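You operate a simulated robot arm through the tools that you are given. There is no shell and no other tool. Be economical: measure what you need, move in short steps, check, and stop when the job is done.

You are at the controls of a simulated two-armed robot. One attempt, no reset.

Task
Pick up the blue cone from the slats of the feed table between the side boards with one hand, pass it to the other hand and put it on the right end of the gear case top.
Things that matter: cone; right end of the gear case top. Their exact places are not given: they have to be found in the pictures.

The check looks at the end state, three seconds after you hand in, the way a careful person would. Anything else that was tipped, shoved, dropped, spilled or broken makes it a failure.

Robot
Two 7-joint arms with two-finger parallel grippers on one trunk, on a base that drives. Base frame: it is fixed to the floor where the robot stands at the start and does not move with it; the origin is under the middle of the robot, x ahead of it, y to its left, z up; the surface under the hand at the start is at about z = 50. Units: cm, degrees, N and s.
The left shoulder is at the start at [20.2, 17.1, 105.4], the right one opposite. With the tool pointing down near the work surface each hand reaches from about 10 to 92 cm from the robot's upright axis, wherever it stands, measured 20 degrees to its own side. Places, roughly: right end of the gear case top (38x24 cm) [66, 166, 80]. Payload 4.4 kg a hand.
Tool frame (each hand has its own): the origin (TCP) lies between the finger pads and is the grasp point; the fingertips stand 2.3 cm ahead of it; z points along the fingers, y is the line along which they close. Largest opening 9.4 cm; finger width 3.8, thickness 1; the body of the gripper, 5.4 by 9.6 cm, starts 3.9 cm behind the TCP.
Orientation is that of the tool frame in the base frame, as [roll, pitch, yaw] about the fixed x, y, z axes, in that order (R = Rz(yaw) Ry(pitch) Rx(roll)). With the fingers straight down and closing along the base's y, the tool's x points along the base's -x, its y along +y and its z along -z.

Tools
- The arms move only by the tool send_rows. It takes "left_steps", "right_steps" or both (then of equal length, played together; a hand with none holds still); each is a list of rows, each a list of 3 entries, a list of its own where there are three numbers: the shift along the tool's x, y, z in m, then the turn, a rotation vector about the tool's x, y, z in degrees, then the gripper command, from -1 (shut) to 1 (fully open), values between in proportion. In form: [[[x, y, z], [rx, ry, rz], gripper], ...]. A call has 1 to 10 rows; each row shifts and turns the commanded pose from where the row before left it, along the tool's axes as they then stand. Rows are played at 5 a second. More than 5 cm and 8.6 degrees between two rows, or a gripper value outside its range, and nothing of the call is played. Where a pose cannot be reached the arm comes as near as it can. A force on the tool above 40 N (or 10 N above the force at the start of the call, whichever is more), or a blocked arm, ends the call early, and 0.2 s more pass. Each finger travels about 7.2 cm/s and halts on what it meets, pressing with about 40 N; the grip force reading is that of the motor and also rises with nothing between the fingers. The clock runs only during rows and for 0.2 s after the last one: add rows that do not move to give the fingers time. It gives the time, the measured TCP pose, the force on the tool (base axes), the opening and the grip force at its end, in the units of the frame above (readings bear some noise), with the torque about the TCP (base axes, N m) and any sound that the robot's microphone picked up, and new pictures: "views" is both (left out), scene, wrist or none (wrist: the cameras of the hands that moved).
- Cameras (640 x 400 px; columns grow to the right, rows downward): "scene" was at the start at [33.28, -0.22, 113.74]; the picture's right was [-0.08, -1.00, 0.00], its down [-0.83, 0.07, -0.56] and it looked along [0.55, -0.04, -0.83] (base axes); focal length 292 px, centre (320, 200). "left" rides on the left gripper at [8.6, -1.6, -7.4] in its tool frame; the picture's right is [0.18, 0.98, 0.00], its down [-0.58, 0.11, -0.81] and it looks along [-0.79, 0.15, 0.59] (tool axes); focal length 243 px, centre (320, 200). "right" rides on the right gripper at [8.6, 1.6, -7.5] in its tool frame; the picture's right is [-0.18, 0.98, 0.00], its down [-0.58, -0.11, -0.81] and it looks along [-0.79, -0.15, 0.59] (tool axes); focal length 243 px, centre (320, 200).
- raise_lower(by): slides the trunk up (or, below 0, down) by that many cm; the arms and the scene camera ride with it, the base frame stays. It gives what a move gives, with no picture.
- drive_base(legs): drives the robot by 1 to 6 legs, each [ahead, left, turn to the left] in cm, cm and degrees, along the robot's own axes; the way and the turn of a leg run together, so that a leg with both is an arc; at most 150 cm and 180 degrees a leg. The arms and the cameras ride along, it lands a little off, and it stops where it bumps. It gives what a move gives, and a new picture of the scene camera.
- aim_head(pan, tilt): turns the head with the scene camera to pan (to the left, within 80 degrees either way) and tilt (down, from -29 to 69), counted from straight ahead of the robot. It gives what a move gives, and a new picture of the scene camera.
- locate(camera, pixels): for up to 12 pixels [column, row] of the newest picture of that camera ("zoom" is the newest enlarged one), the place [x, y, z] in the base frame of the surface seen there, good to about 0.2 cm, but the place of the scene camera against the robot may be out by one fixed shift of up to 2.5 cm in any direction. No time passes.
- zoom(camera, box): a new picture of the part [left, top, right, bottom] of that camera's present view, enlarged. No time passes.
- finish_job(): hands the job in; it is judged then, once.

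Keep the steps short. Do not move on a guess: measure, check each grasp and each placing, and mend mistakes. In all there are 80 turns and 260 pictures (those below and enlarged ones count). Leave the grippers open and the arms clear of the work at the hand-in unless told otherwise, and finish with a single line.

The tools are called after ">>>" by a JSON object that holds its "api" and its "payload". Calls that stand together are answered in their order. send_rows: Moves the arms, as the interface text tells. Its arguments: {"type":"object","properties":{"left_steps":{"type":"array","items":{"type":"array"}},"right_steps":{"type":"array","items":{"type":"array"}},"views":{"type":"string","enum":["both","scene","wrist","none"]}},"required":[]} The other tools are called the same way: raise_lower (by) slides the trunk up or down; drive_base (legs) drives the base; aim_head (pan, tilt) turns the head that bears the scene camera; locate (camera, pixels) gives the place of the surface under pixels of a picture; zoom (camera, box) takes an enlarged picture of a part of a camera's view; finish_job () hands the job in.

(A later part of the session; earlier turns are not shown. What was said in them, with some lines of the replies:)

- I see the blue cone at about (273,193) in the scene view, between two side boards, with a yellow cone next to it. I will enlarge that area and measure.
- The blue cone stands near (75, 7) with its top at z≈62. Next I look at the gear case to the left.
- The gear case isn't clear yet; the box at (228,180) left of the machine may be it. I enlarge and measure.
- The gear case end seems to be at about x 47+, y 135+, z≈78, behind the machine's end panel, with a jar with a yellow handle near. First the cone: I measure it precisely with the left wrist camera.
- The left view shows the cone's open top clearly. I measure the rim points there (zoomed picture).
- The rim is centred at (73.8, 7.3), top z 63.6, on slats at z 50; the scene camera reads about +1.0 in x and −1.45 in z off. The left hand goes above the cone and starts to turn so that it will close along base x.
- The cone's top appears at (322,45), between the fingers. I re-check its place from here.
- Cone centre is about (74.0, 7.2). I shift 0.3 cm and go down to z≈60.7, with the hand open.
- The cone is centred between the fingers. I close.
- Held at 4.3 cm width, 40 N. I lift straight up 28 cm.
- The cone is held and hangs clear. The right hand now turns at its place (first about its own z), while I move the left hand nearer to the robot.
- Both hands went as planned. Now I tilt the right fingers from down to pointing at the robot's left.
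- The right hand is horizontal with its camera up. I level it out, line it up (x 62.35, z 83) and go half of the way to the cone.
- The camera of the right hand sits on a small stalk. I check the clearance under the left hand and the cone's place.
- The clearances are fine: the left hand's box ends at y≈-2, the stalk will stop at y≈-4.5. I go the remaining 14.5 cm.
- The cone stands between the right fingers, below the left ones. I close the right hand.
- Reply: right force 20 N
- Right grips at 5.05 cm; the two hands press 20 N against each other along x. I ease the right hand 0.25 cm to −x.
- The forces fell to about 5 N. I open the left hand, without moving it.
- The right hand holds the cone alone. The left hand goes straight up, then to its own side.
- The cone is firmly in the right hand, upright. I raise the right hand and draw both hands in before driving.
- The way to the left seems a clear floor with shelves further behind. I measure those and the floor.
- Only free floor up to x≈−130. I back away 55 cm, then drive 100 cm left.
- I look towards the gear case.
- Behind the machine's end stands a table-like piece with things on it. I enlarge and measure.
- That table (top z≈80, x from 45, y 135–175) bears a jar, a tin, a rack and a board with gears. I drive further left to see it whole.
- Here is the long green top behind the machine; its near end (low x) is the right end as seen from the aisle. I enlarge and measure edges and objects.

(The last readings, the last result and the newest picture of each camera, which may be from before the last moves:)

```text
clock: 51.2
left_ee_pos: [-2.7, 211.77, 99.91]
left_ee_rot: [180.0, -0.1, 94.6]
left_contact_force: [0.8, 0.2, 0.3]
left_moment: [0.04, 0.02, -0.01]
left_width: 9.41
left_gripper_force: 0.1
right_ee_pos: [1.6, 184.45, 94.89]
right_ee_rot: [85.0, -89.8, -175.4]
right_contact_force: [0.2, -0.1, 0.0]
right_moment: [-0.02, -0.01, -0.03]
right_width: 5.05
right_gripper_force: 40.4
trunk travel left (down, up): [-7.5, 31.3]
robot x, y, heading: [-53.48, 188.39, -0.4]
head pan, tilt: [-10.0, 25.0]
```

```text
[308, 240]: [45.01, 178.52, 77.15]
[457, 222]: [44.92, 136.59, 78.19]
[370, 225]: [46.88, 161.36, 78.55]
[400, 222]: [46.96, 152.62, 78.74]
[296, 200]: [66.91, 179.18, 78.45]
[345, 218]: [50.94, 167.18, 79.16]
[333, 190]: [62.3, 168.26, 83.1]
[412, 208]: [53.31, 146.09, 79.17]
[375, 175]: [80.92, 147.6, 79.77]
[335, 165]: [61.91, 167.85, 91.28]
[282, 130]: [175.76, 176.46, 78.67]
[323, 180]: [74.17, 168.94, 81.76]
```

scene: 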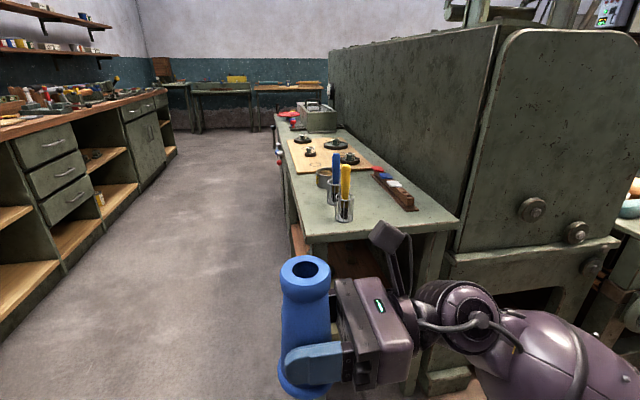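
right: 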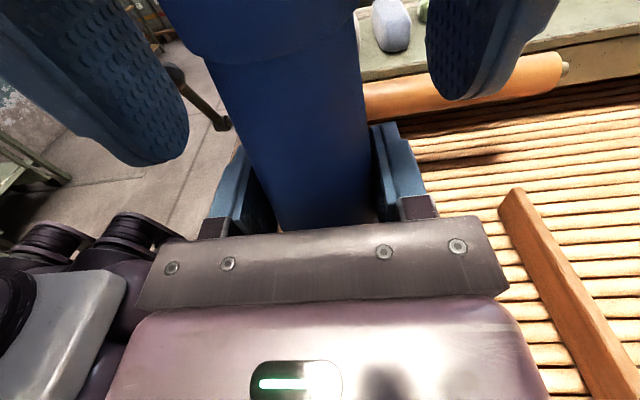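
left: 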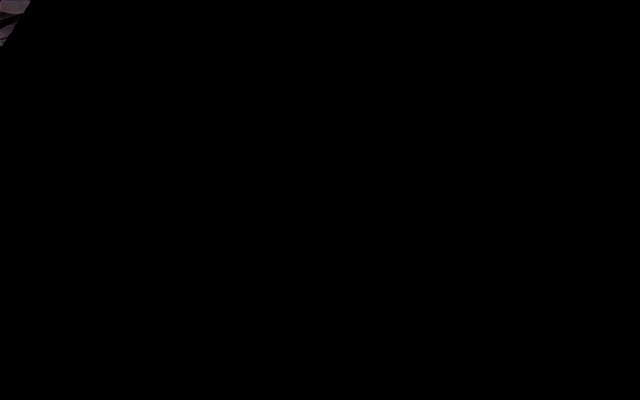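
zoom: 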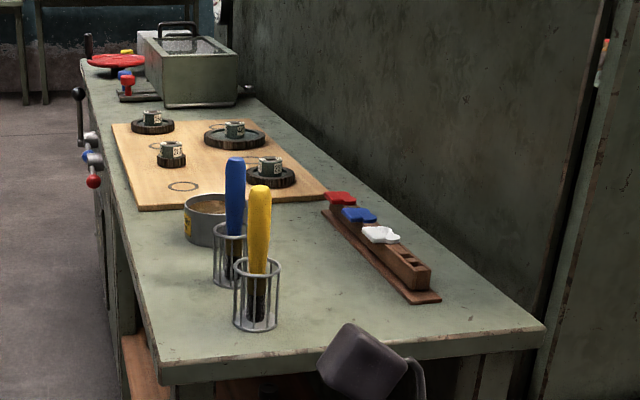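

The top's right end is free between the jars (y≈167, x 51 and 62) and the rack (y≈146): I aim at about (61, 158). First I move the right hand to its side and turn it to point ahead, away from any obstacle.

>>> {"api": "send_rows", "payload": {"right_steps": [[[0, 0, -0.04], [0, 0, 0], -1], [[0, 0, -0.04], [0, 0, 0], -1], [[0, 0, -0.04], [0, 0, 0], -1], [[0, 0, -0.04], [0, 0, 0], -1], [[0, 0, 0], [-8.5, 0, 0], -1], [[0, 0, 0], [-8.5, 0, 0], -1], [[0, 0, 0], [-8.5, 0, 0], -1], [[0, 0, 0], [-8.5, 0, 0], -1], [[0, 0, 0], [-8.5, 0, 0], -1], [[0, 0, 0], [0, 0, 0], -1]], "views": "scene"}}

```text
clock: 53.4
left_ee_pos: [-2.72, 211.77, 99.89]
left_ee_rot: [179.9, -0.1, 94.6]
left_contact_force: [0.3, 0.8, -0.4]
left_moment: [-0.02, 0.01, 0.01]
left_width: 9.43
left_gripper_force: 0.1
right_ee_pos: [3.06, 167.66, 94.14]
right_ee_rot: [-169.4, -89.5, 37.6]
right_contact_force: [-0.5, -0.1, -0.1]
right_moment: [0.0, -0.02, -0.02]
right_width: 5.02
right_gripper_force: 40.0
right hand out of reach, approached as far as the arm can: row 9
trunk travel left (down, up): [-7.5, 31.3]
robot x, y, heading: [-53.27, 188.45, -0.4]
head pan, tilt: [-10.0, 25.0]
```

scene: 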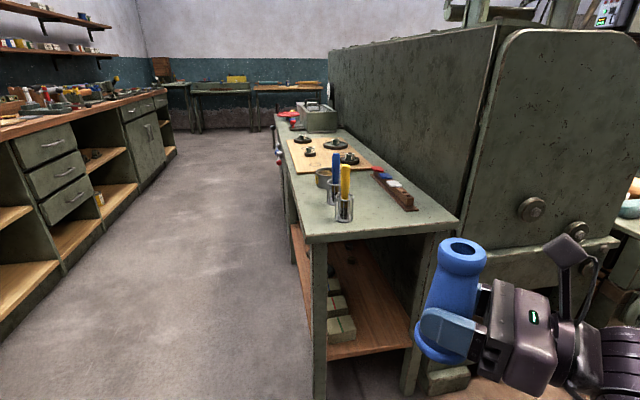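

The hand stopped at a limit of the arm, pointing about 48° to the left, level. So I turn the robot instead: heading about −42° from the aisle makes the hand point along +x. First I raise the trunk so that all clears the jar handles, then turn and strafe towards the aisle.

>>> {"api": "raise_lower", "payload": {"by": 22}}

>>> {"api": "drive_base", "payload": {"legs": [[0, 0, -42]]}}

```text
clock: 55.8
left_ee_pos: [-2.58, 211.71, 121.79]
left_ee_rot: [-179.7, 0.0, 94.7]
left_contact_force: [-0.6, -0.3, -0.9]
left_moment: [0.01, -0.02, -0.03]
left_width: 9.4
left_gripper_force: 0.1
right_ee_pos: [3.08, 167.56, 116.13]
right_ee_rot: [42.8, -89.9, -175.8]
right_contact_force: [0.6, 0.1, 0.1]
right_moment: [0.0, -0.01, 0.01]
right_width: 5.02
right_gripper_force: 40.1
trunk travel left (down, up): [-29.5, 9.3]
robot x, y, heading: [-53.62, 188.71, -0.4]
head pan, tilt: [-10.0, 25.0]
```

```text
clock: 58.1
left_ee_pos: [-0.25, 171.95, 121.77]
left_ee_rot: [180.0, 0.1, 52.7]
left_contact_force: [0.5, -0.3, -0.5]
left_moment: [0.01, 0.02, -0.02]
left_width: 9.42
left_gripper_force: 0.0
right_ee_pos: [-25.41, 135.19, 116.05]
right_ee_rot: [39.5, -89.9, 145.7]
right_contact_force: [-0.6, 0.3, -0.5]
right_moment: [0.01, 0.04, 0.02]
right_width: 5.0
right_gripper_force: 39.4
trunk travel left (down, up): [-29.5, 9.3]
robot x, y, heading: [-53.57, 188.59, -42.3]
head pan, tilt: [-10.0, 25.0]
```

scene: 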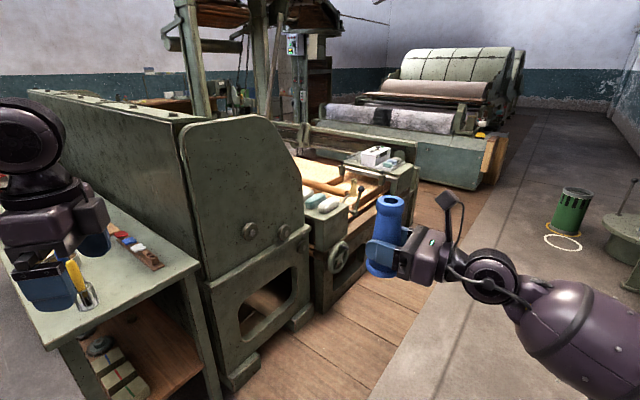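

The right hand now points along +x (about 5°), cone upright. I strafe to the aisle, keeping short of the table.

>>> {"api": "drive_base", "payload": {"legs": [[0, 75, 0]]}}

>>> {"api": "aim_head", "payload": {"pan": -5, "tilt": 50}}

```text
clock: 65.2
left_ee_pos: [50.58, 227.67, 121.84]
left_ee_rot: [-180.0, 0.0, 52.6]
left_contact_force: [-0.1, 0.7, 0.0]
left_moment: [0.0, 0.0, -0.01]
left_width: 9.41
left_gripper_force: 0.0
right_ee_pos: [25.47, 191.15, 116.23]
right_ee_rot: [44.9, -89.8, 140.3]
right_contact_force: [-0.4, 0.3, 0.5]
right_moment: [-0.02, -0.01, -0.01]
right_width: 5.03
right_gripper_force: 40.2
trunk travel left (down, up): [-29.5, 9.3]
robot x, y, heading: [-2.72, 244.78, -42.3]
head pan, tilt: [-10.0, 25.0]
```

scene: 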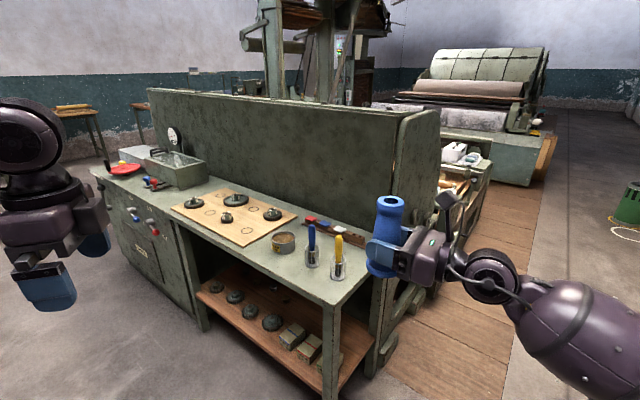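

```text
clock: 66.0
left_ee_pos: [50.68, 227.7, 121.83]
left_ee_rot: [179.9, 0.0, 52.6]
left_contact_force: [-0.1, -0.9, 0.5]
left_moment: [-0.03, -0.01, -0.02]
left_width: 9.41
left_gripper_force: 0.0
right_ee_pos: [25.43, 191.05, 116.23]
right_ee_rot: [43.8, -89.7, 141.3]
right_contact_force: [-0.4, -0.8, -0.2]
right_moment: [0.01, 0.0, -0.01]
right_width: 5.01
right_gripper_force: 40.4
trunk travel left (down, up): [-29.5, 9.3]
robot x, y, heading: [-2.72, 244.64, -42.3]
head pan, tilt: [-5.0, 50.0]
```

scene: 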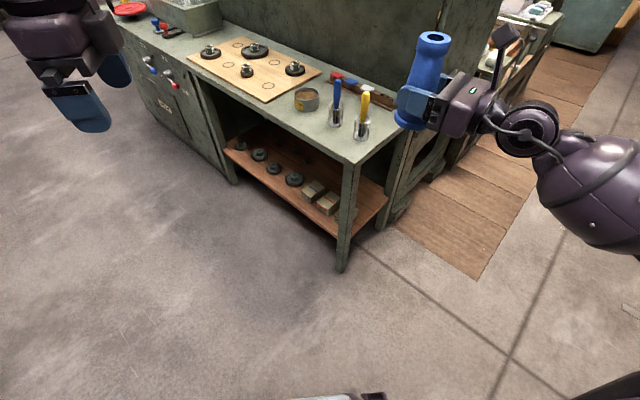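

The right end of the top is clear to see. I enlarge it and measure jars, tin, rack and edges anew.

>>> {"api": "zoom", "payload": {"camera": "scene", "box": [240, 50, 430, 180]}}

>>> {"api": "locate", "payload": {"camera": "scene", "pixels": [[352, 163], [361, 138], [335, 125], [306, 108], [368, 120], [345, 85], [390, 107], [300, 123], [372, 130], [395, 115], [337, 80], [365, 92]]}}

```text
3.08 times, centred on (335, 115) of scene
```

zoom: 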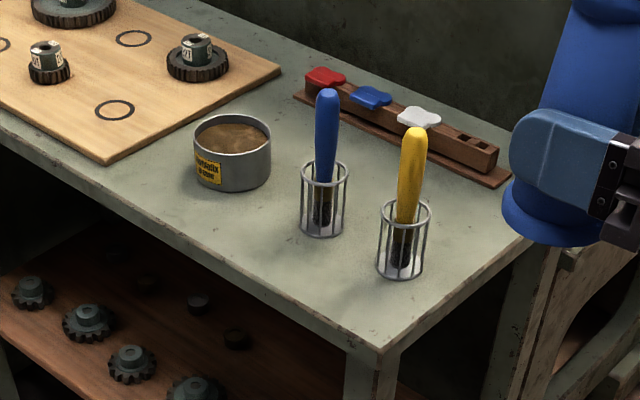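

```text
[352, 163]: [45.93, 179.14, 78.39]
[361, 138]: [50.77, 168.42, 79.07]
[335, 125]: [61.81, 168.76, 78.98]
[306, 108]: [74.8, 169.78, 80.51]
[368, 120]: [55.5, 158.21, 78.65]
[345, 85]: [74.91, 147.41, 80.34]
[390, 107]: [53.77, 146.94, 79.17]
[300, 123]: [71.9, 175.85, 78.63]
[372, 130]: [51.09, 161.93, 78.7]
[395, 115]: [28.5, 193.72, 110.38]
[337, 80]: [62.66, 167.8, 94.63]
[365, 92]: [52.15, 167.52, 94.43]
```

There is free room at y 149–164 behind the jars. I aim for (57, 157.5), so that the wrist stays at the table's end. The hand height (cone bottom 111) clears the handles (top ≈96). I drive nearer.

>>> {"api": "drive_base", "payload": {"legs": [[27, -3.5, 0]]}}

```text
clock: 68.0
left_ee_pos: [68.4, 206.48, 121.95]
left_ee_rot: [180.0, 0.0, 52.4]
left_contact_force: [-0.4, -0.5, 0.5]
left_moment: [0.04, 0.03, 0.02]
left_width: 9.38
left_gripper_force: 0.0
right_ee_pos: [43.14, 170.12, 116.15]
right_ee_rot: [40.6, -89.8, 144.3]
right_contact_force: [0.4, 0.3, -1.0]
right_moment: [-0.02, -0.04, -0.01]
right_width: 4.99
right_gripper_force: 39.8
trunk travel left (down, up): [-29.5, 9.3]
robot x, y, heading: [14.96, 223.7, -42.7]
head pan, tilt: [-5.0, 50.0]
```

scene: 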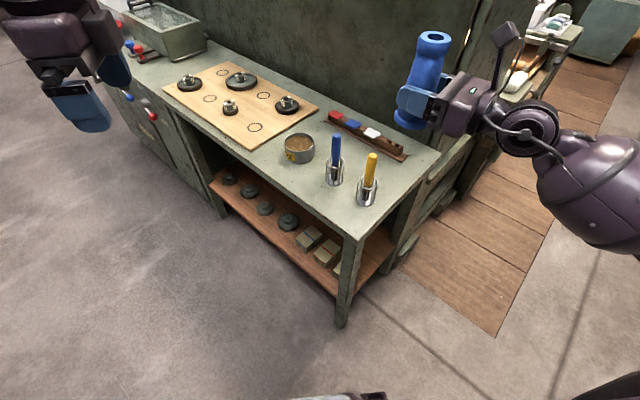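

Now the arm carries the cone over the free spot, still high.

>>> {"api": "send_rows", "payload": {"right_steps": [[[0, 0.0228, 0.0213], [0, 0, 0], -1], [[0, 0.0228, 0.0213], [0, 0, 0], -1], [[0, 0.0228, 0.0213], [0, 0, 0], -1], [[0, 0.0228, 0.0213], [0, 0, 0], -1], [[0, 0.0228, 0.0213], [0, 0, 0], -1], [[0, 0.0228, 0.0213], [0, 0, 0], -1], [[0, 0, 0], [0, 0, 0], -1]]}}

```text
clock: 69.6
left_ee_pos: [68.28, 206.62, 121.95]
left_ee_rot: [-179.9, -0.1, 52.5]
left_contact_force: [0.6, -0.5, 0.0]
left_moment: [0.0, 0.0, 0.0]
left_width: 9.41
left_gripper_force: 0.1
right_ee_pos: [56.94, 157.34, 116.21]
right_ee_rot: [38.1, -89.8, 147.0]
right_contact_force: [0.7, -0.1, -1.0]
right_moment: [0.0, -0.01, 0.01]
right_width: 5.03
right_gripper_force: 39.6
trunk travel left (down, up): [-29.5, 9.3]
robot x, y, heading: [15.29, 223.27, -42.6]
head pan, tilt: [-5.0, 50.0]
```

scene: 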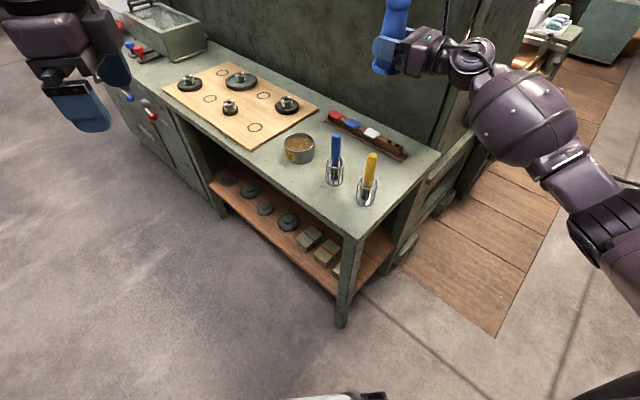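
right: 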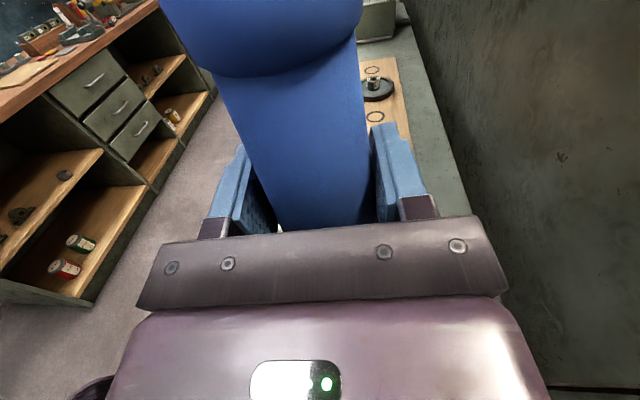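

The cone hangs above the spot. Before lowering, I check how far the elbow is from the machine's end and the place of table things from this pose.

>>> {"api": "locate", "payload": {"camera": "scene", "pixels": [[490, 95], [520, 70], [545, 100], [470, 55], [460, 80], [420, 40], [415, 160], [440, 155], [366, 200], [335, 183], [403, 157], [475, 130]]}}

>>> {"api": "zoom", "payload": {"camera": "scene", "box": [320, 0, 600, 220]}}

```text
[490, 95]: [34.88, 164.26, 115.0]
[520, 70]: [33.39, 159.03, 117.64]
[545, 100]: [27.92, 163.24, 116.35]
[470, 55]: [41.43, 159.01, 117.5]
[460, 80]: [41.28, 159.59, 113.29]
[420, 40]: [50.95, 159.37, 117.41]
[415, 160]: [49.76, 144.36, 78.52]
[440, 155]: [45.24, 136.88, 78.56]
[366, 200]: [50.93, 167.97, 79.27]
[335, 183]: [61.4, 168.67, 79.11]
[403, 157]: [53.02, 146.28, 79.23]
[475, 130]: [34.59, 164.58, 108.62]
```

```text
1.82 times, centred on (460, 110) of scene
```

zoom: 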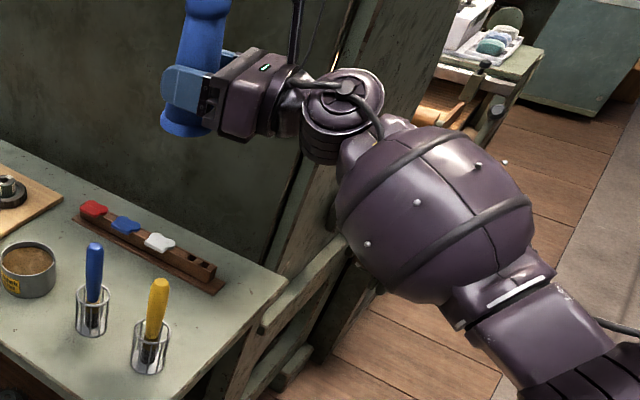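

The wrist's bottom would come near the table edge, so I shift 3 cm towards the end (x≈54), then lower the trunk 20 cm.

>>> {"api": "send_rows", "payload": {"right_steps": [[[0, -0.002, -0.015], [0, 0, 0], -1], [[0, -0.002, -0.015], [0, 0, 0], -1], [[0, 0, 0], [0, 0, 0], -1]], "views": "none"}}

>>> {"api": "raise_lower", "payload": {"by": -20}}

>>> {"api": "aim_head", "payload": {"pan": -18, "tilt": 45}}

```text
clock: 70.4
left_ee_pos: [68.36, 206.6, 121.82]
left_ee_rot: [-180.0, 0.0, 52.5]
left_contact_force: [0.2, 0.1, -0.1]
left_moment: [0.0, 0.0, 0.01]
left_width: 9.4
left_gripper_force: 0.0
right_ee_pos: [53.93, 157.63, 116.24]
right_ee_rot: [43.9, -89.8, 141.0]
right_contact_force: [-0.3, -0.5, -1.0]
right_moment: [-0.02, -0.01, 0.0]
right_width: 5.02
right_gripper_force: 39.6
trunk travel left (down, up): [-29.5, 9.3]
robot x, y, heading: [15.38, 223.61, -42.5]
head pan, tilt: [-5.0, 50.0]
```

```text
clock: 72.6
left_ee_pos: [68.26, 206.69, 101.92]
left_ee_rot: [179.9, 0.0, 52.5]
left_contact_force: [-0.6, -0.4, -0.2]
left_moment: [0.0, -0.01, -0.04]
left_width: 9.42
left_gripper_force: 0.1
right_ee_pos: [53.91, 157.73, 96.47]
right_ee_rot: [41.7, -89.5, 143.3]
right_contact_force: [-0.3, -0.8, 0.2]
right_moment: [0.03, 0.01, -0.04]
right_width: 5.03
right_gripper_force: 40.0
trunk travel left (down, up): [-9.5, 29.3]
robot x, y, heading: [15.27, 223.84, -42.6]
head pan, tilt: [-5.0, 50.0]
```

```text
clock: 73.3
left_ee_pos: [68.19, 206.59, 101.99]
left_ee_rot: [-179.9, -0.1, 52.5]
left_contact_force: [0.1, 0.2, -0.2]
left_moment: [0.04, 0.0, 0.02]
left_width: 9.41
left_gripper_force: 0.1
right_ee_pos: [53.93, 157.65, 96.25]
right_ee_rot: [43.6, -89.7, 141.5]
right_contact_force: [0.1, -0.8, -0.5]
right_moment: [-0.02, -0.03, 0.01]
right_width: 5.02
right_gripper_force: 39.9
trunk travel left (down, up): [-9.5, 29.3]
robot x, y, heading: [15.26, 223.65, -42.4]
head pan, tilt: [-18.0, 45.0]
```

scene: 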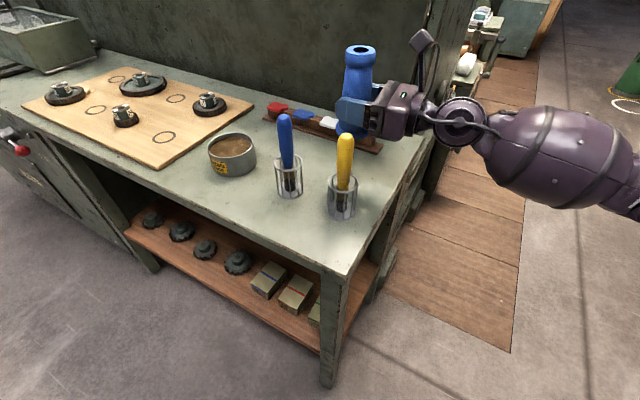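

Cone above the table, with the jar with the yellow handle well off. I enlarge to check the cone's uprightness and gap.

>>> {"api": "zoom", "payload": {"camera": "scene", "box": [260, 20, 500, 220]}}

>>> {"api": "locate", "payload": {"camera": "scene", "pixels": [[361, 50], [352, 138], [355, 75], [353, 90], [395, 175], [365, 190], [345, 215], [460, 145], [470, 150], [505, 190], [440, 140], [405, 135]]}}

```text
2.00 times, centred on (380, 120) of scene
```

zoom: 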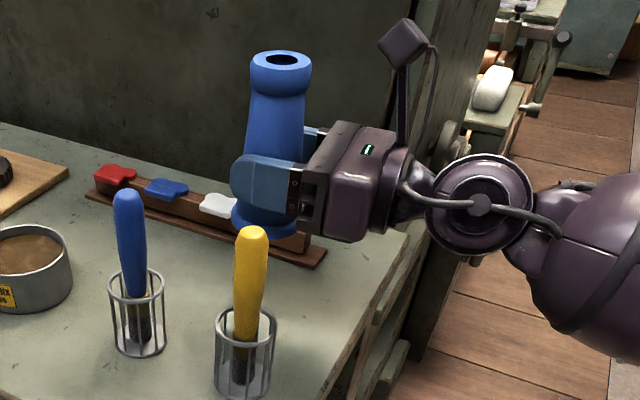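

```text
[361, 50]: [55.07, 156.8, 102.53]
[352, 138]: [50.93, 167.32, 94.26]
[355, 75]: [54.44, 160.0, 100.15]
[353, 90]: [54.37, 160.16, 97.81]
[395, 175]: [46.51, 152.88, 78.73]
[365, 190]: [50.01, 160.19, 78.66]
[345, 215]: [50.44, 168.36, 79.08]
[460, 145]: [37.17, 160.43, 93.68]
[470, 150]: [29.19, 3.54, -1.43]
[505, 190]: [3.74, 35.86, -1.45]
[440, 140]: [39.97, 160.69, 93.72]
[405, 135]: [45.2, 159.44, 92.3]
```

The cone is upright, no contacts. I lower the trunk by 8 cm, leaving about 3 cm of gap.

>>> {"api": "raise_lower", "payload": {"by": -8}}

>>> {"api": "zoom", "payload": {"camera": "scene", "box": [260, 0, 500, 200]}}

>>> {"api": "zoom", "payload": {"camera": "right", "box": [0, 0, 640, 400]}}

```text
clock: 74.5
left_ee_pos: [69.48, 205.66, 89.61]
left_ee_rot: [-171.6, -0.8, 52.5]
left_contact_force: [-0.1, 0.8, 0.0]
left_moment: [-0.03, 0.0, -0.02]
left_width: 9.4
left_gripper_force: 0.0
right_ee_pos: [53.89, 157.75, 88.33]
right_ee_rot: [42.4, -89.6, 142.6]
right_contact_force: [-0.5, -0.5, 0.4]
right_moment: [0.0, 0.02, 0.0]
right_width: 5.03
right_gripper_force: 39.8
trunk travel left (down, up): [-1.5, 37.3]
robot x, y, heading: [15.0, 223.76, -42.3]
head pan, tilt: [-18.0, 45.0]
```

```text
2.00 times, centred on (380, 100) of scene
```

zoom: 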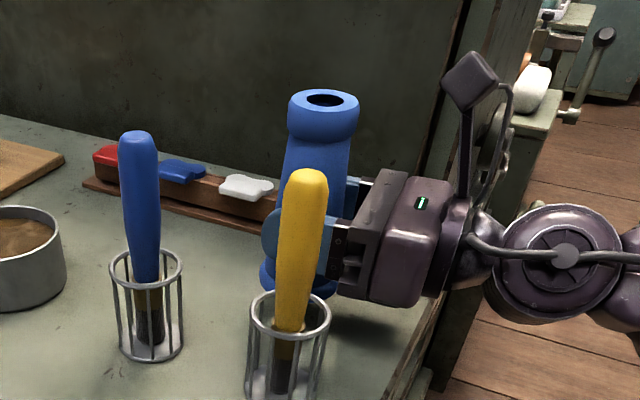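

```text
1.00 times, centred on (320, 200) of right (not enlarged: the box is as wide or as high as the picture)
```

zoom: 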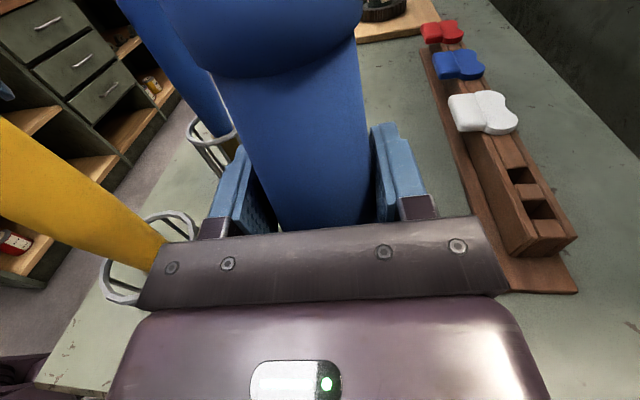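

The cone is well between jar and rack. But the left hand's reading changed oddly (tilt 8°, 4 cm lower than expected): something about the left arm. I look there before going on.

>>> {"api": "aim_head", "payload": {"pan": 45, "tilt": 45}}

```text
clock: 75.8
left_ee_pos: [69.44, 205.58, 89.44]
left_ee_rot: [-171.6, -0.7, 52.7]
left_contact_force: [-0.6, -0.7, 1.2]
left_moment: [0.0, -0.02, 0.0]
left_width: 9.39
left_gripper_force: 0.0
right_ee_pos: [53.93, 157.66, 88.05]
right_ee_rot: [41.4, -89.8, 143.6]
right_contact_force: [-0.4, 0.7, -0.4]
right_moment: [0.02, -0.01, 0.0]
right_width: 5.02
right_gripper_force: 39.7
trunk travel left (down, up): [-1.5, 37.3]
robot x, y, heading: [14.95, 223.18, -42.4]
head pan, tilt: [45.0, 45.0]
```

scene: 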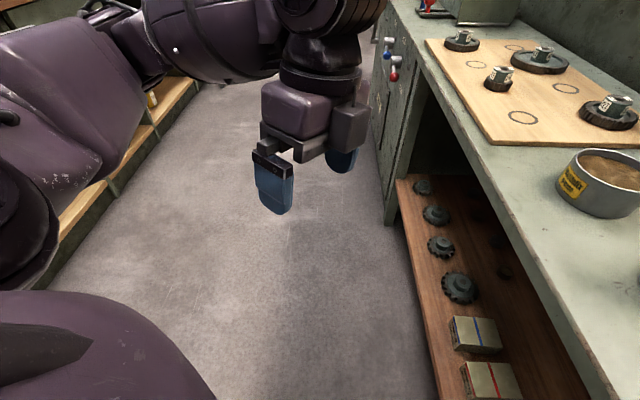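

The left elbow may touch something near the opposite counter. I enlarge and measure.

>>> {"api": "zoom", "payload": {"camera": "scene", "box": [0, 0, 240, 200]}}

>>> {"api": "locate", "payload": {"camera": "scene", "pixels": [[20, 5], [105, 5], [60, 60], [150, 110], [175, 95], [120, 60], [20, 130], [150, 60], [240, 40], [70, 15]]}}

>>> {"api": "aim_head", "payload": {"pan": 75, "tilt": 30}}

```text
2.00 times, centred on (120, 100) of scene
```

zoom: 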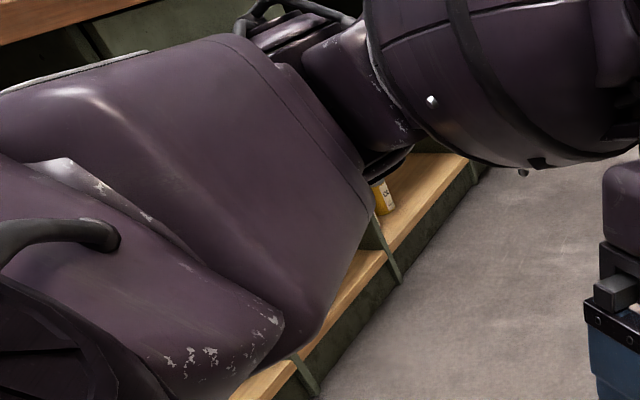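

```text
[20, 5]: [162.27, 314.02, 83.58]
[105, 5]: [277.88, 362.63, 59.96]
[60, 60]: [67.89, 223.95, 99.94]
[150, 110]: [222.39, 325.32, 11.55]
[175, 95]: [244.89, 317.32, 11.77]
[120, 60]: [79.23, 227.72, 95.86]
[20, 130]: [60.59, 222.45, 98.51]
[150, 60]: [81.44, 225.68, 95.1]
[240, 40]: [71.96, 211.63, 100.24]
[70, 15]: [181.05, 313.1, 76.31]
```

```text
clock: 76.8
left_ee_pos: [69.39, 205.69, 89.52]
left_ee_rot: [-171.7, -0.8, 52.6]
left_contact_force: [0.4, 0.0, 0.1]
left_moment: [0.0, 0.0, -0.02]
left_width: 9.38
left_gripper_force: 0.1
right_ee_pos: [53.96, 157.69, 88.15]
right_ee_rot: [42.4, -89.8, 142.6]
right_contact_force: [0.5, -0.2, -0.8]
right_moment: [-0.01, -0.02, -0.04]
right_width: 5.02
right_gripper_force: 40.1
trunk travel left (down, up): [-1.5, 37.3]
robot x, y, heading: [15.61, 223.46, -42.5]
head pan, tilt: [75.0, 30.0]
```

scene: 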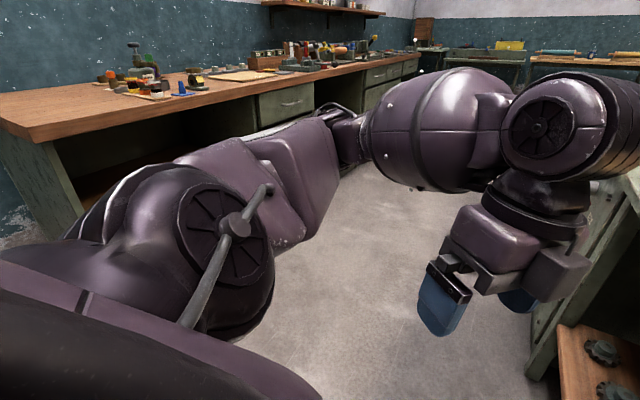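

Nothing of the room is near the left arm (counter at y≥313). As the trunk is near its lowest stop, the left elbow most likely leans on the robot's own base. I raise the trunk 6 cm again and will lower with the right arm instead.

>>> {"api": "raise_lower", "payload": {"by": 6}}

>>> {"api": "aim_head", "payload": {"pan": -18, "tilt": 45}}

```text
clock: 77.8
left_ee_pos: [69.55, 205.51, 95.31]
left_ee_rot: [-171.3, -0.9, 52.5]
left_contact_force: [0.7, 0.3, -1.0]
left_moment: [0.03, 0.01, 0.01]
left_width: 9.41
left_gripper_force: 0.0
right_ee_pos: [53.95, 157.5, 93.95]
right_ee_rot: [11.8, -89.9, 173.3]
right_contact_force: [0.0, 0.2, -0.9]
right_moment: [-0.01, -0.03, 0.02]
right_width: 5.0
right_gripper_force: 39.3
trunk travel left (down, up): [-7.5, 31.3]
robot x, y, heading: [14.82, 223.48, -42.4]
head pan, tilt: [75.0, 30.0]
```

```text
clock: 79.4
left_ee_pos: [69.4, 205.54, 95.48]
left_ee_rot: [-171.6, -0.7, 52.6]
left_contact_force: [-0.2, 0.6, 0.2]
left_moment: [-0.02, 0.0, 0.01]
left_width: 9.41
left_gripper_force: 0.1
right_ee_pos: [53.92, 157.69, 94.29]
right_ee_rot: [44.8, -89.8, 140.3]
right_contact_force: [-0.4, -0.2, 0.1]
right_moment: [0.06, 0.01, -0.01]
right_width: 4.99
right_gripper_force: 39.7
trunk travel left (down, up): [-7.5, 31.3]
robot x, y, heading: [15.07, 223.63, -42.5]
head pan, tilt: [-18.0, 45.0]
```

scene: 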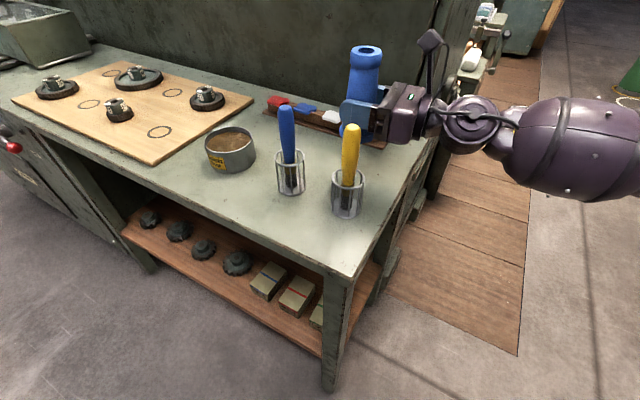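

Good; nothing disturbed. I lower the right hand 7 cm with the arm.

>>> {"api": "send_rows", "payload": {"right_steps": [[[-0.015, 0, 0], [0, 0, 0], -1], [[-0.015, 0, 0], [0, 0, 0], -1], [[-0.015, 0, 0], [0, 0, 0], -1], [[-0.015, 0, 0], [0, 0, 0], -1], [[-0.01, 0, 0], [0, 0, 0], -1], [[0, 0, 0], [0, 0, 0], -1]]}}

```text
clock: 80.8
left_ee_pos: [69.4, 205.62, 95.56]
left_ee_rot: [-171.7, -0.8, 52.6]
left_contact_force: [-0.8, -0.2, 0.3]
left_moment: [0.04, 0.01, -0.01]
left_width: 9.39
left_gripper_force: 0.0
right_ee_pos: [53.7, 157.62, 87.3]
right_ee_rot: [51.2, -89.8, 133.9]
right_contact_force: [-0.3, -0.3, -0.2]
right_moment: [0.06, 0.03, 0.03]
right_width: 4.99
right_gripper_force: 39.8
trunk travel left (down, up): [-7.5, 31.3]
robot x, y, heading: [15.38, 223.45, -42.3]
head pan, tilt: [-18.0, 45.0]
```

scene: 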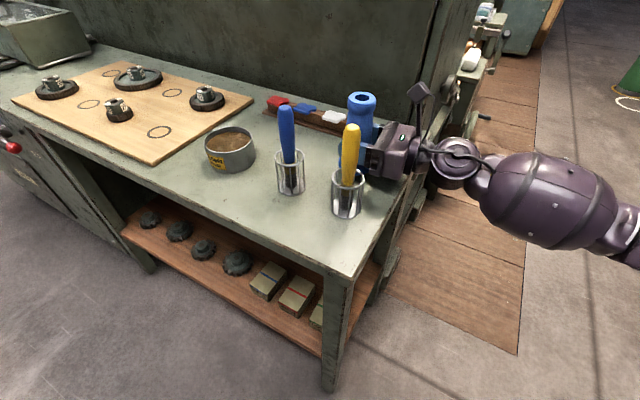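
right: 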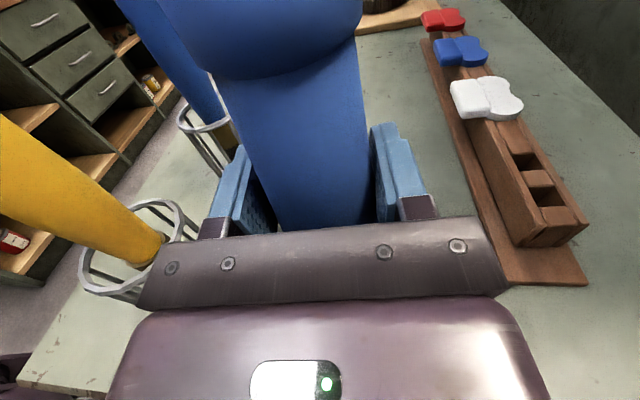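

I measure the table height and the neighbours with the right wrist camera.

>>> {"api": "locate", "payload": {"camera": "right", "pixels": [[400, 60], [590, 350], [455, 200], [500, 280], [100, 330], [150, 205], [160, 265], [215, 140], [440, 170], [40, 380], [60, 390]]}}

```text
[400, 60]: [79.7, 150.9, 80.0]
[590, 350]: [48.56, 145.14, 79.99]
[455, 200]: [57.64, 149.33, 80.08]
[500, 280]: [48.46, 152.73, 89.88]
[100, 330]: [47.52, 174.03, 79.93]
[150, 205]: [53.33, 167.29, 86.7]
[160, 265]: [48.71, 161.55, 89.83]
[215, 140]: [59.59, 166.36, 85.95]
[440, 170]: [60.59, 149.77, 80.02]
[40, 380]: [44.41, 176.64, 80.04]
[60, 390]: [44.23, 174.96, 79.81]
```

Table top is z 80.0. I check how near the yellow-handled jar is to the gripper's corner.

>>> {"api": "locate", "payload": {"camera": "right", "pixels": [[184, 238], [180, 222], [160, 240], [158, 262], [135, 222], [98, 292], [20, 150], [120, 225], [152, 275]]}}

>>> {"api": "zoom", "payload": {"camera": "right", "box": [60, 180, 260, 320]}}

```text
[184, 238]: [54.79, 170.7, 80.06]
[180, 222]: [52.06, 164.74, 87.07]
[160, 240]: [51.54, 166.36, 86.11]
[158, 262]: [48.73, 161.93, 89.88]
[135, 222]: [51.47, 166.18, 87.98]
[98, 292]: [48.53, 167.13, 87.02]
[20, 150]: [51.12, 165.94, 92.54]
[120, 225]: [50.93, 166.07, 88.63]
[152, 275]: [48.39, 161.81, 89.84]
```

```text
2.86 times, centred on (160, 250) of right
```

zoom: 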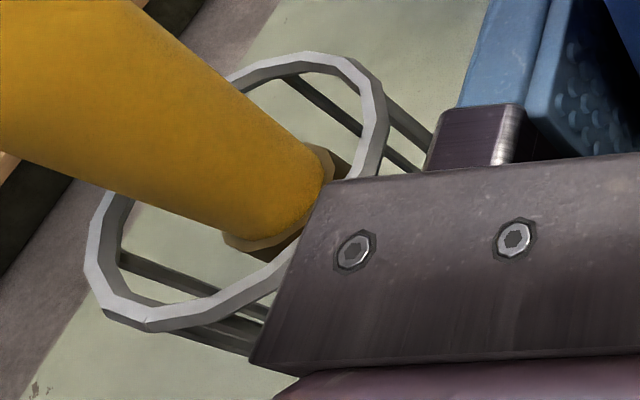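

The jar's rim is ~2 cm from the gripper. I shift 0.5 cm away from it and set down slowly.

>>> {"api": "send_rows", "payload": {"right_steps": [[[0, 0.005, 0], [0, 0, 0], -1], [[-0.006, 0, 0], [0, 0, 0], -1], [[-0.006, 0, 0], [0, 0, 0], -1], [[-0.004, 0, 0], [0, 0, 0], -1], [[-0.003, 0, 0], [0, 0, 0], -1], [[0, 0, 0], [0, 0, 0], -1]], "views": "none"}}

```text
clock: 82.2
left_ee_pos: [69.46, 205.64, 95.53]
left_ee_rot: [-171.5, -0.7, 52.4]
left_contact_force: [0.1, 0.2, 1.4]
left_moment: [0.01, -0.01, 0.01]
left_width: 9.42
left_gripper_force: 0.1
right_ee_pos: [54.05, 157.1, 85.43]
right_ee_rot: [40.1, -89.8, 144.9]
right_contact_force: [-0.4, -1.2, 3.7]
right_moment: [0.0, 0.07, 0.0]
right_width: 4.99
right_gripper_force: 39.9
trunk travel left (down, up): [-7.5, 31.3]
robot x, y, heading: [15.04, 223.34, -42.4]
head pan, tilt: [-18.0, 45.0]
```

A first touch (3.7 N up). I press 0.2 cm more and see whether the force grows.

>>> {"api": "send_rows", "payload": {"right_steps": [[[-0.002, 0, 0], [0, 0, 0], -1], [[0, 0, 0], [0, 0, 0], -1]], "views": "both"}}

>>> {"api": "zoom", "payload": {"camera": "scene", "box": [270, 60, 470, 230]}}

```text
clock: 82.8
left_ee_pos: [69.32, 205.68, 95.62]
left_ee_rot: [-171.7, -0.8, 52.6]
left_contact_force: [-0.1, -0.1, -0.1]
left_moment: [-0.01, 0.0, -0.01]
left_width: 9.41
left_gripper_force: 0.0
right_ee_pos: [54.0, 157.23, 85.49]
right_ee_rot: [43.0, -89.6, 142.0]
right_contact_force: [1.2, -3.5, 14.6]
right_moment: [-0.04, 0.15, 0.08]
right_width: 5.02
right_gripper_force: 39.4
trunk travel left (down, up): [-7.5, 31.3]
robot x, y, heading: [15.12, 223.22, -42.6]
head pan, tilt: [-18.0, 45.0]
```

scene: 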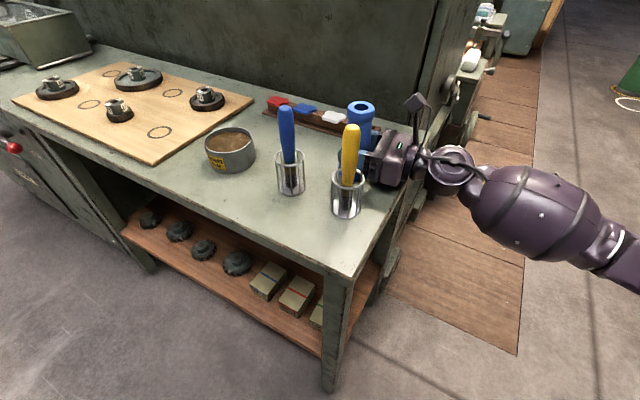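
right: 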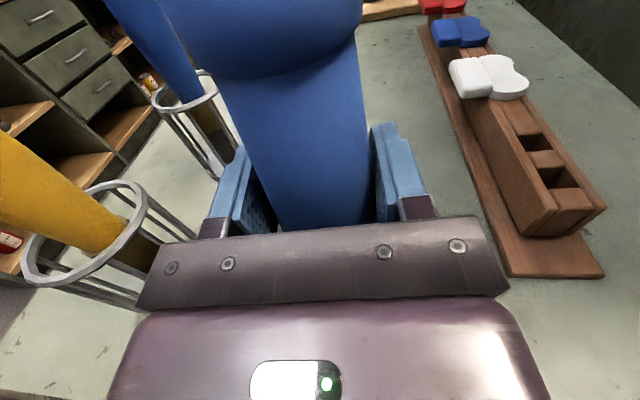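

```text
2.35 times, centred on (370, 145) of scene
```

zoom: 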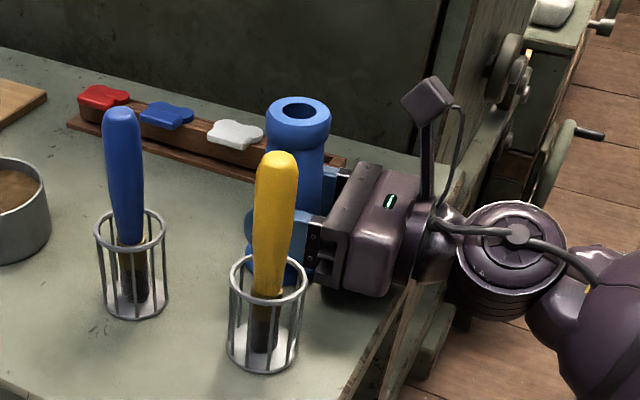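

Firm contact (14.6 N): the cone stands on the top. I ease 0.1 cm, then open just to about 6.8 cm, since the jar is near.

>>> {"api": "send_rows", "payload": {"right_steps": [[[0.001, 0, 0], [0, 0, 0], -1], [[0, 0, 0], [0, 0, 0], 0.12], [[0, 0, 0], [0, 0, 0], 0.2], [[0, 0, 0], [0, 0, 0], 0.35], [[0, 0, 0], [0, 0, 0], 0.45], [[0, 0, 0], [0, 0, 0], 0.45], [[0, 0, 0], [0, 0, 0], 0.45]]}}

>>> {"api": "zoom", "payload": {"camera": "scene", "box": [270, 60, 470, 230]}}

```text
clock: 84.4
left_ee_pos: [69.42, 205.58, 95.5]
left_ee_rot: [-171.5, -0.7, 52.5]
left_contact_force: [0.6, 0.1, -0.2]
left_moment: [0.01, 0.01, 0.0]
left_width: 9.4
left_gripper_force: 0.0
right_ee_pos: [53.88, 157.13, 85.3]
right_ee_rot: [43.0, -89.8, 142.0]
right_contact_force: [-1.0, 0.2, 0.2]
right_moment: [-0.04, 0.0, 0.03]
right_width: 6.83
right_gripper_force: 0.1
trunk travel left (down, up): [-7.5, 31.3]
robot x, y, heading: [15.07, 223.37, -42.5]
head pan, tilt: [-18.0, 45.0]
```

scene: 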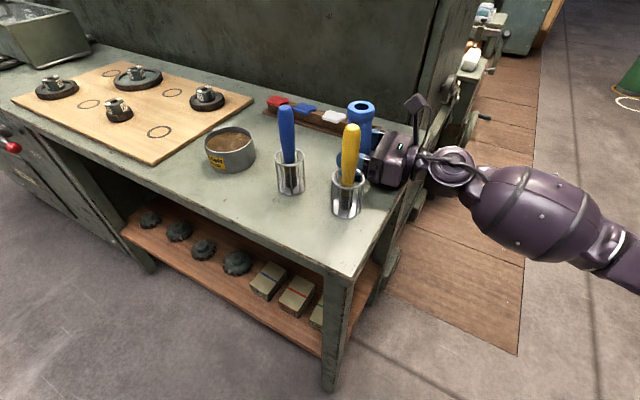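
right: 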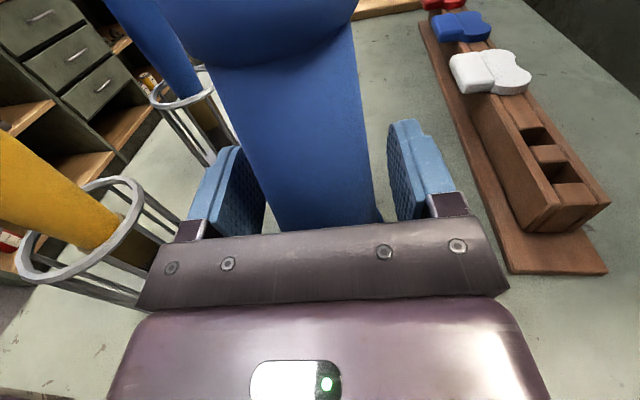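

```text
2.35 times, centred on (370, 145) of scene
```

zoom: 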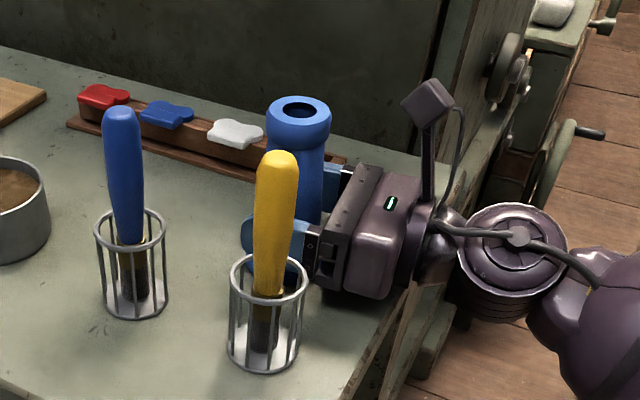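

The cone stands free between the open fingers. I draw the hand straight back.

>>> {"api": "send_rows", "payload": {"right_steps": [[[0, 0, -0.01], [0, 0, 0], 0.45], [[0, 0, -0.015], [0, 0, 0], 0.45], [[0, 0, -0.02], [0, 0, 0], 0.45], [[0, 0, -0.02], [0, 0, 0], 0.45], [[0, 0, -0.02], [0, 0, 0], 0.45], [[0, 0, -0.02], [0, 0, 0], 0.45], [[0, 0, -0.02], [0, 0, 0], 0.45]]}}

```text
clock: 86.0
left_ee_pos: [69.42, 205.63, 95.56]
left_ee_rot: [-171.6, -0.7, 52.5]
left_contact_force: [0.8, 0.3, 0.3]
left_moment: [0.01, -0.03, -0.01]
left_width: 9.39
left_gripper_force: 0.0
right_ee_pos: [41.48, 156.0, 85.19]
right_ee_rot: [51.0, -89.6, 133.9]
right_contact_force: [0.8, -0.1, 0.4]
right_moment: [0.01, -0.03, -0.01]
right_width: 6.85
right_gripper_force: 0.0
trunk travel left (down, up): [-7.5, 31.3]
robot x, y, heading: [15.07, 223.55, -42.3]
head pan, tilt: [-18.0, 45.0]
```

scene: 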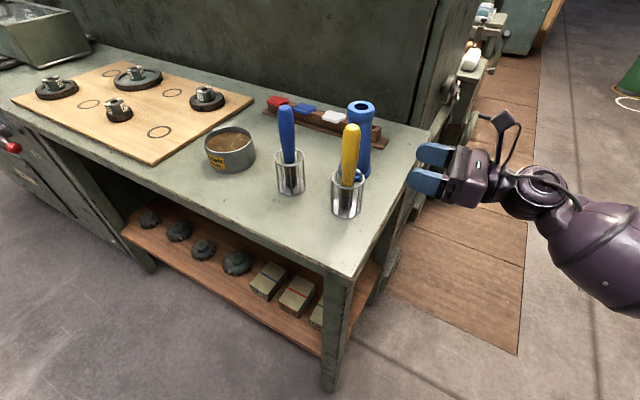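
right: 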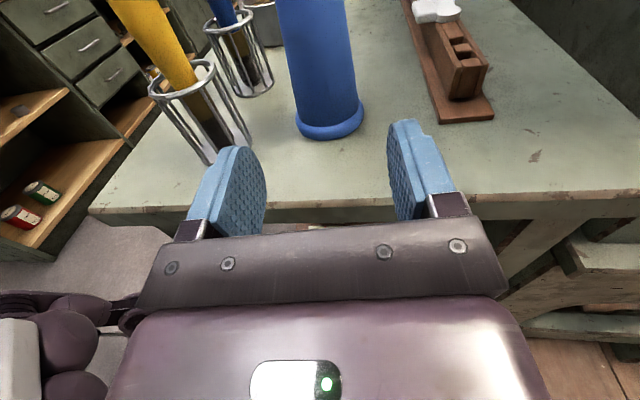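

The cone stands upright on the top. I measure it, and back off further with the hand open.

>>> {"api": "locate", "payload": {"camera": "right", "pixels": [[330, 137], [297, 125], [363, 112], [320, 60], [300, 160]]}}

>>> {"api": "send_rows", "payload": {"right_steps": [[[0, 0, -0.03], [0, 0, 0], 0.7], [[0, 0, -0.03], [0, 0, 0], 1], [[0, 0, 0], [0, 0, 0], 1]]}}

>>> {"api": "zoom", "payload": {"camera": "scene", "box": [240, 60, 470, 240]}}

```text
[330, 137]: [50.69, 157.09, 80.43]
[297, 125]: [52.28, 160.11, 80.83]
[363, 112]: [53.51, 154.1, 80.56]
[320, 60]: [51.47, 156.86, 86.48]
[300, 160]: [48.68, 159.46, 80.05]
```

```text
clock: 86.8
left_ee_pos: [69.32, 205.64, 95.52]
left_ee_rot: [-171.6, -0.6, 52.6]
left_contact_force: [-0.3, -1.0, -0.8]
left_moment: [0.04, 0.02, -0.01]
left_width: 9.42
left_gripper_force: 0.1
right_ee_pos: [35.52, 155.32, 85.02]
right_ee_rot: [45.0, -89.8, 140.0]
right_contact_force: [-0.1, -0.3, -0.6]
right_moment: [0.0, 0.01, 0.02]
right_width: 9.39
right_gripper_force: 0.1
trunk travel left (down, up): [-7.5, 31.3]
robot x, y, heading: [15.13, 223.72, -42.8]
head pan, tilt: [-18.0, 45.0]
```

scene: 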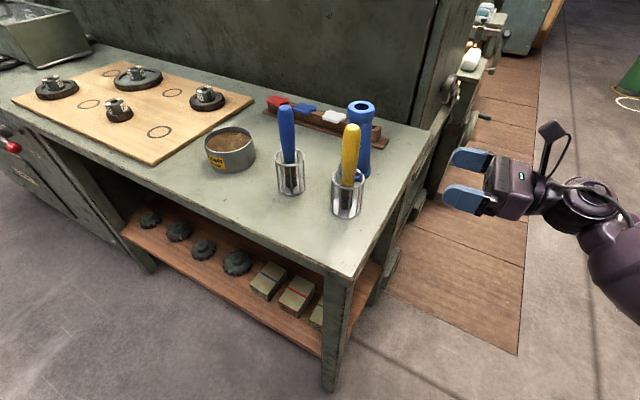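
right: 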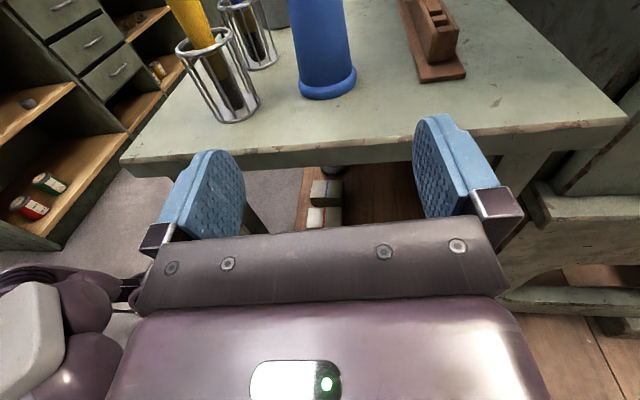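

```text
2.22 times, centred on (355, 150) of scene
```

zoom: 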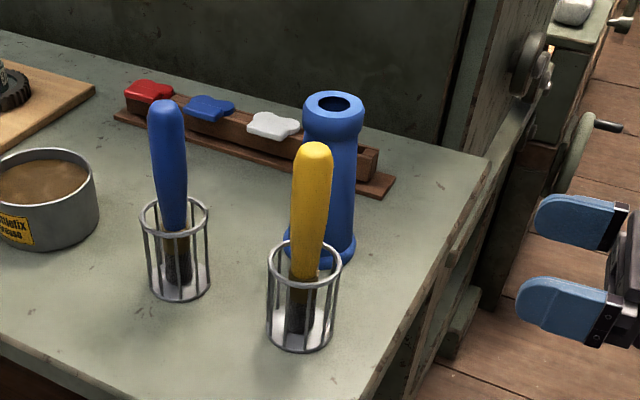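

The cone stands upright and free at about (53.5, 157.2) on the right end of the top. Nothing else was moved, and both hands are open and clear, so I hand in.

>>> {"api": "finish_job", "payload": {}}

```text
The job is handed in.
```

The blue cone was picked up with the left hand, passed to the right hand, and now stands upright on the right end of the gear case top; nothing else there was seen to move, and the job is handed in.
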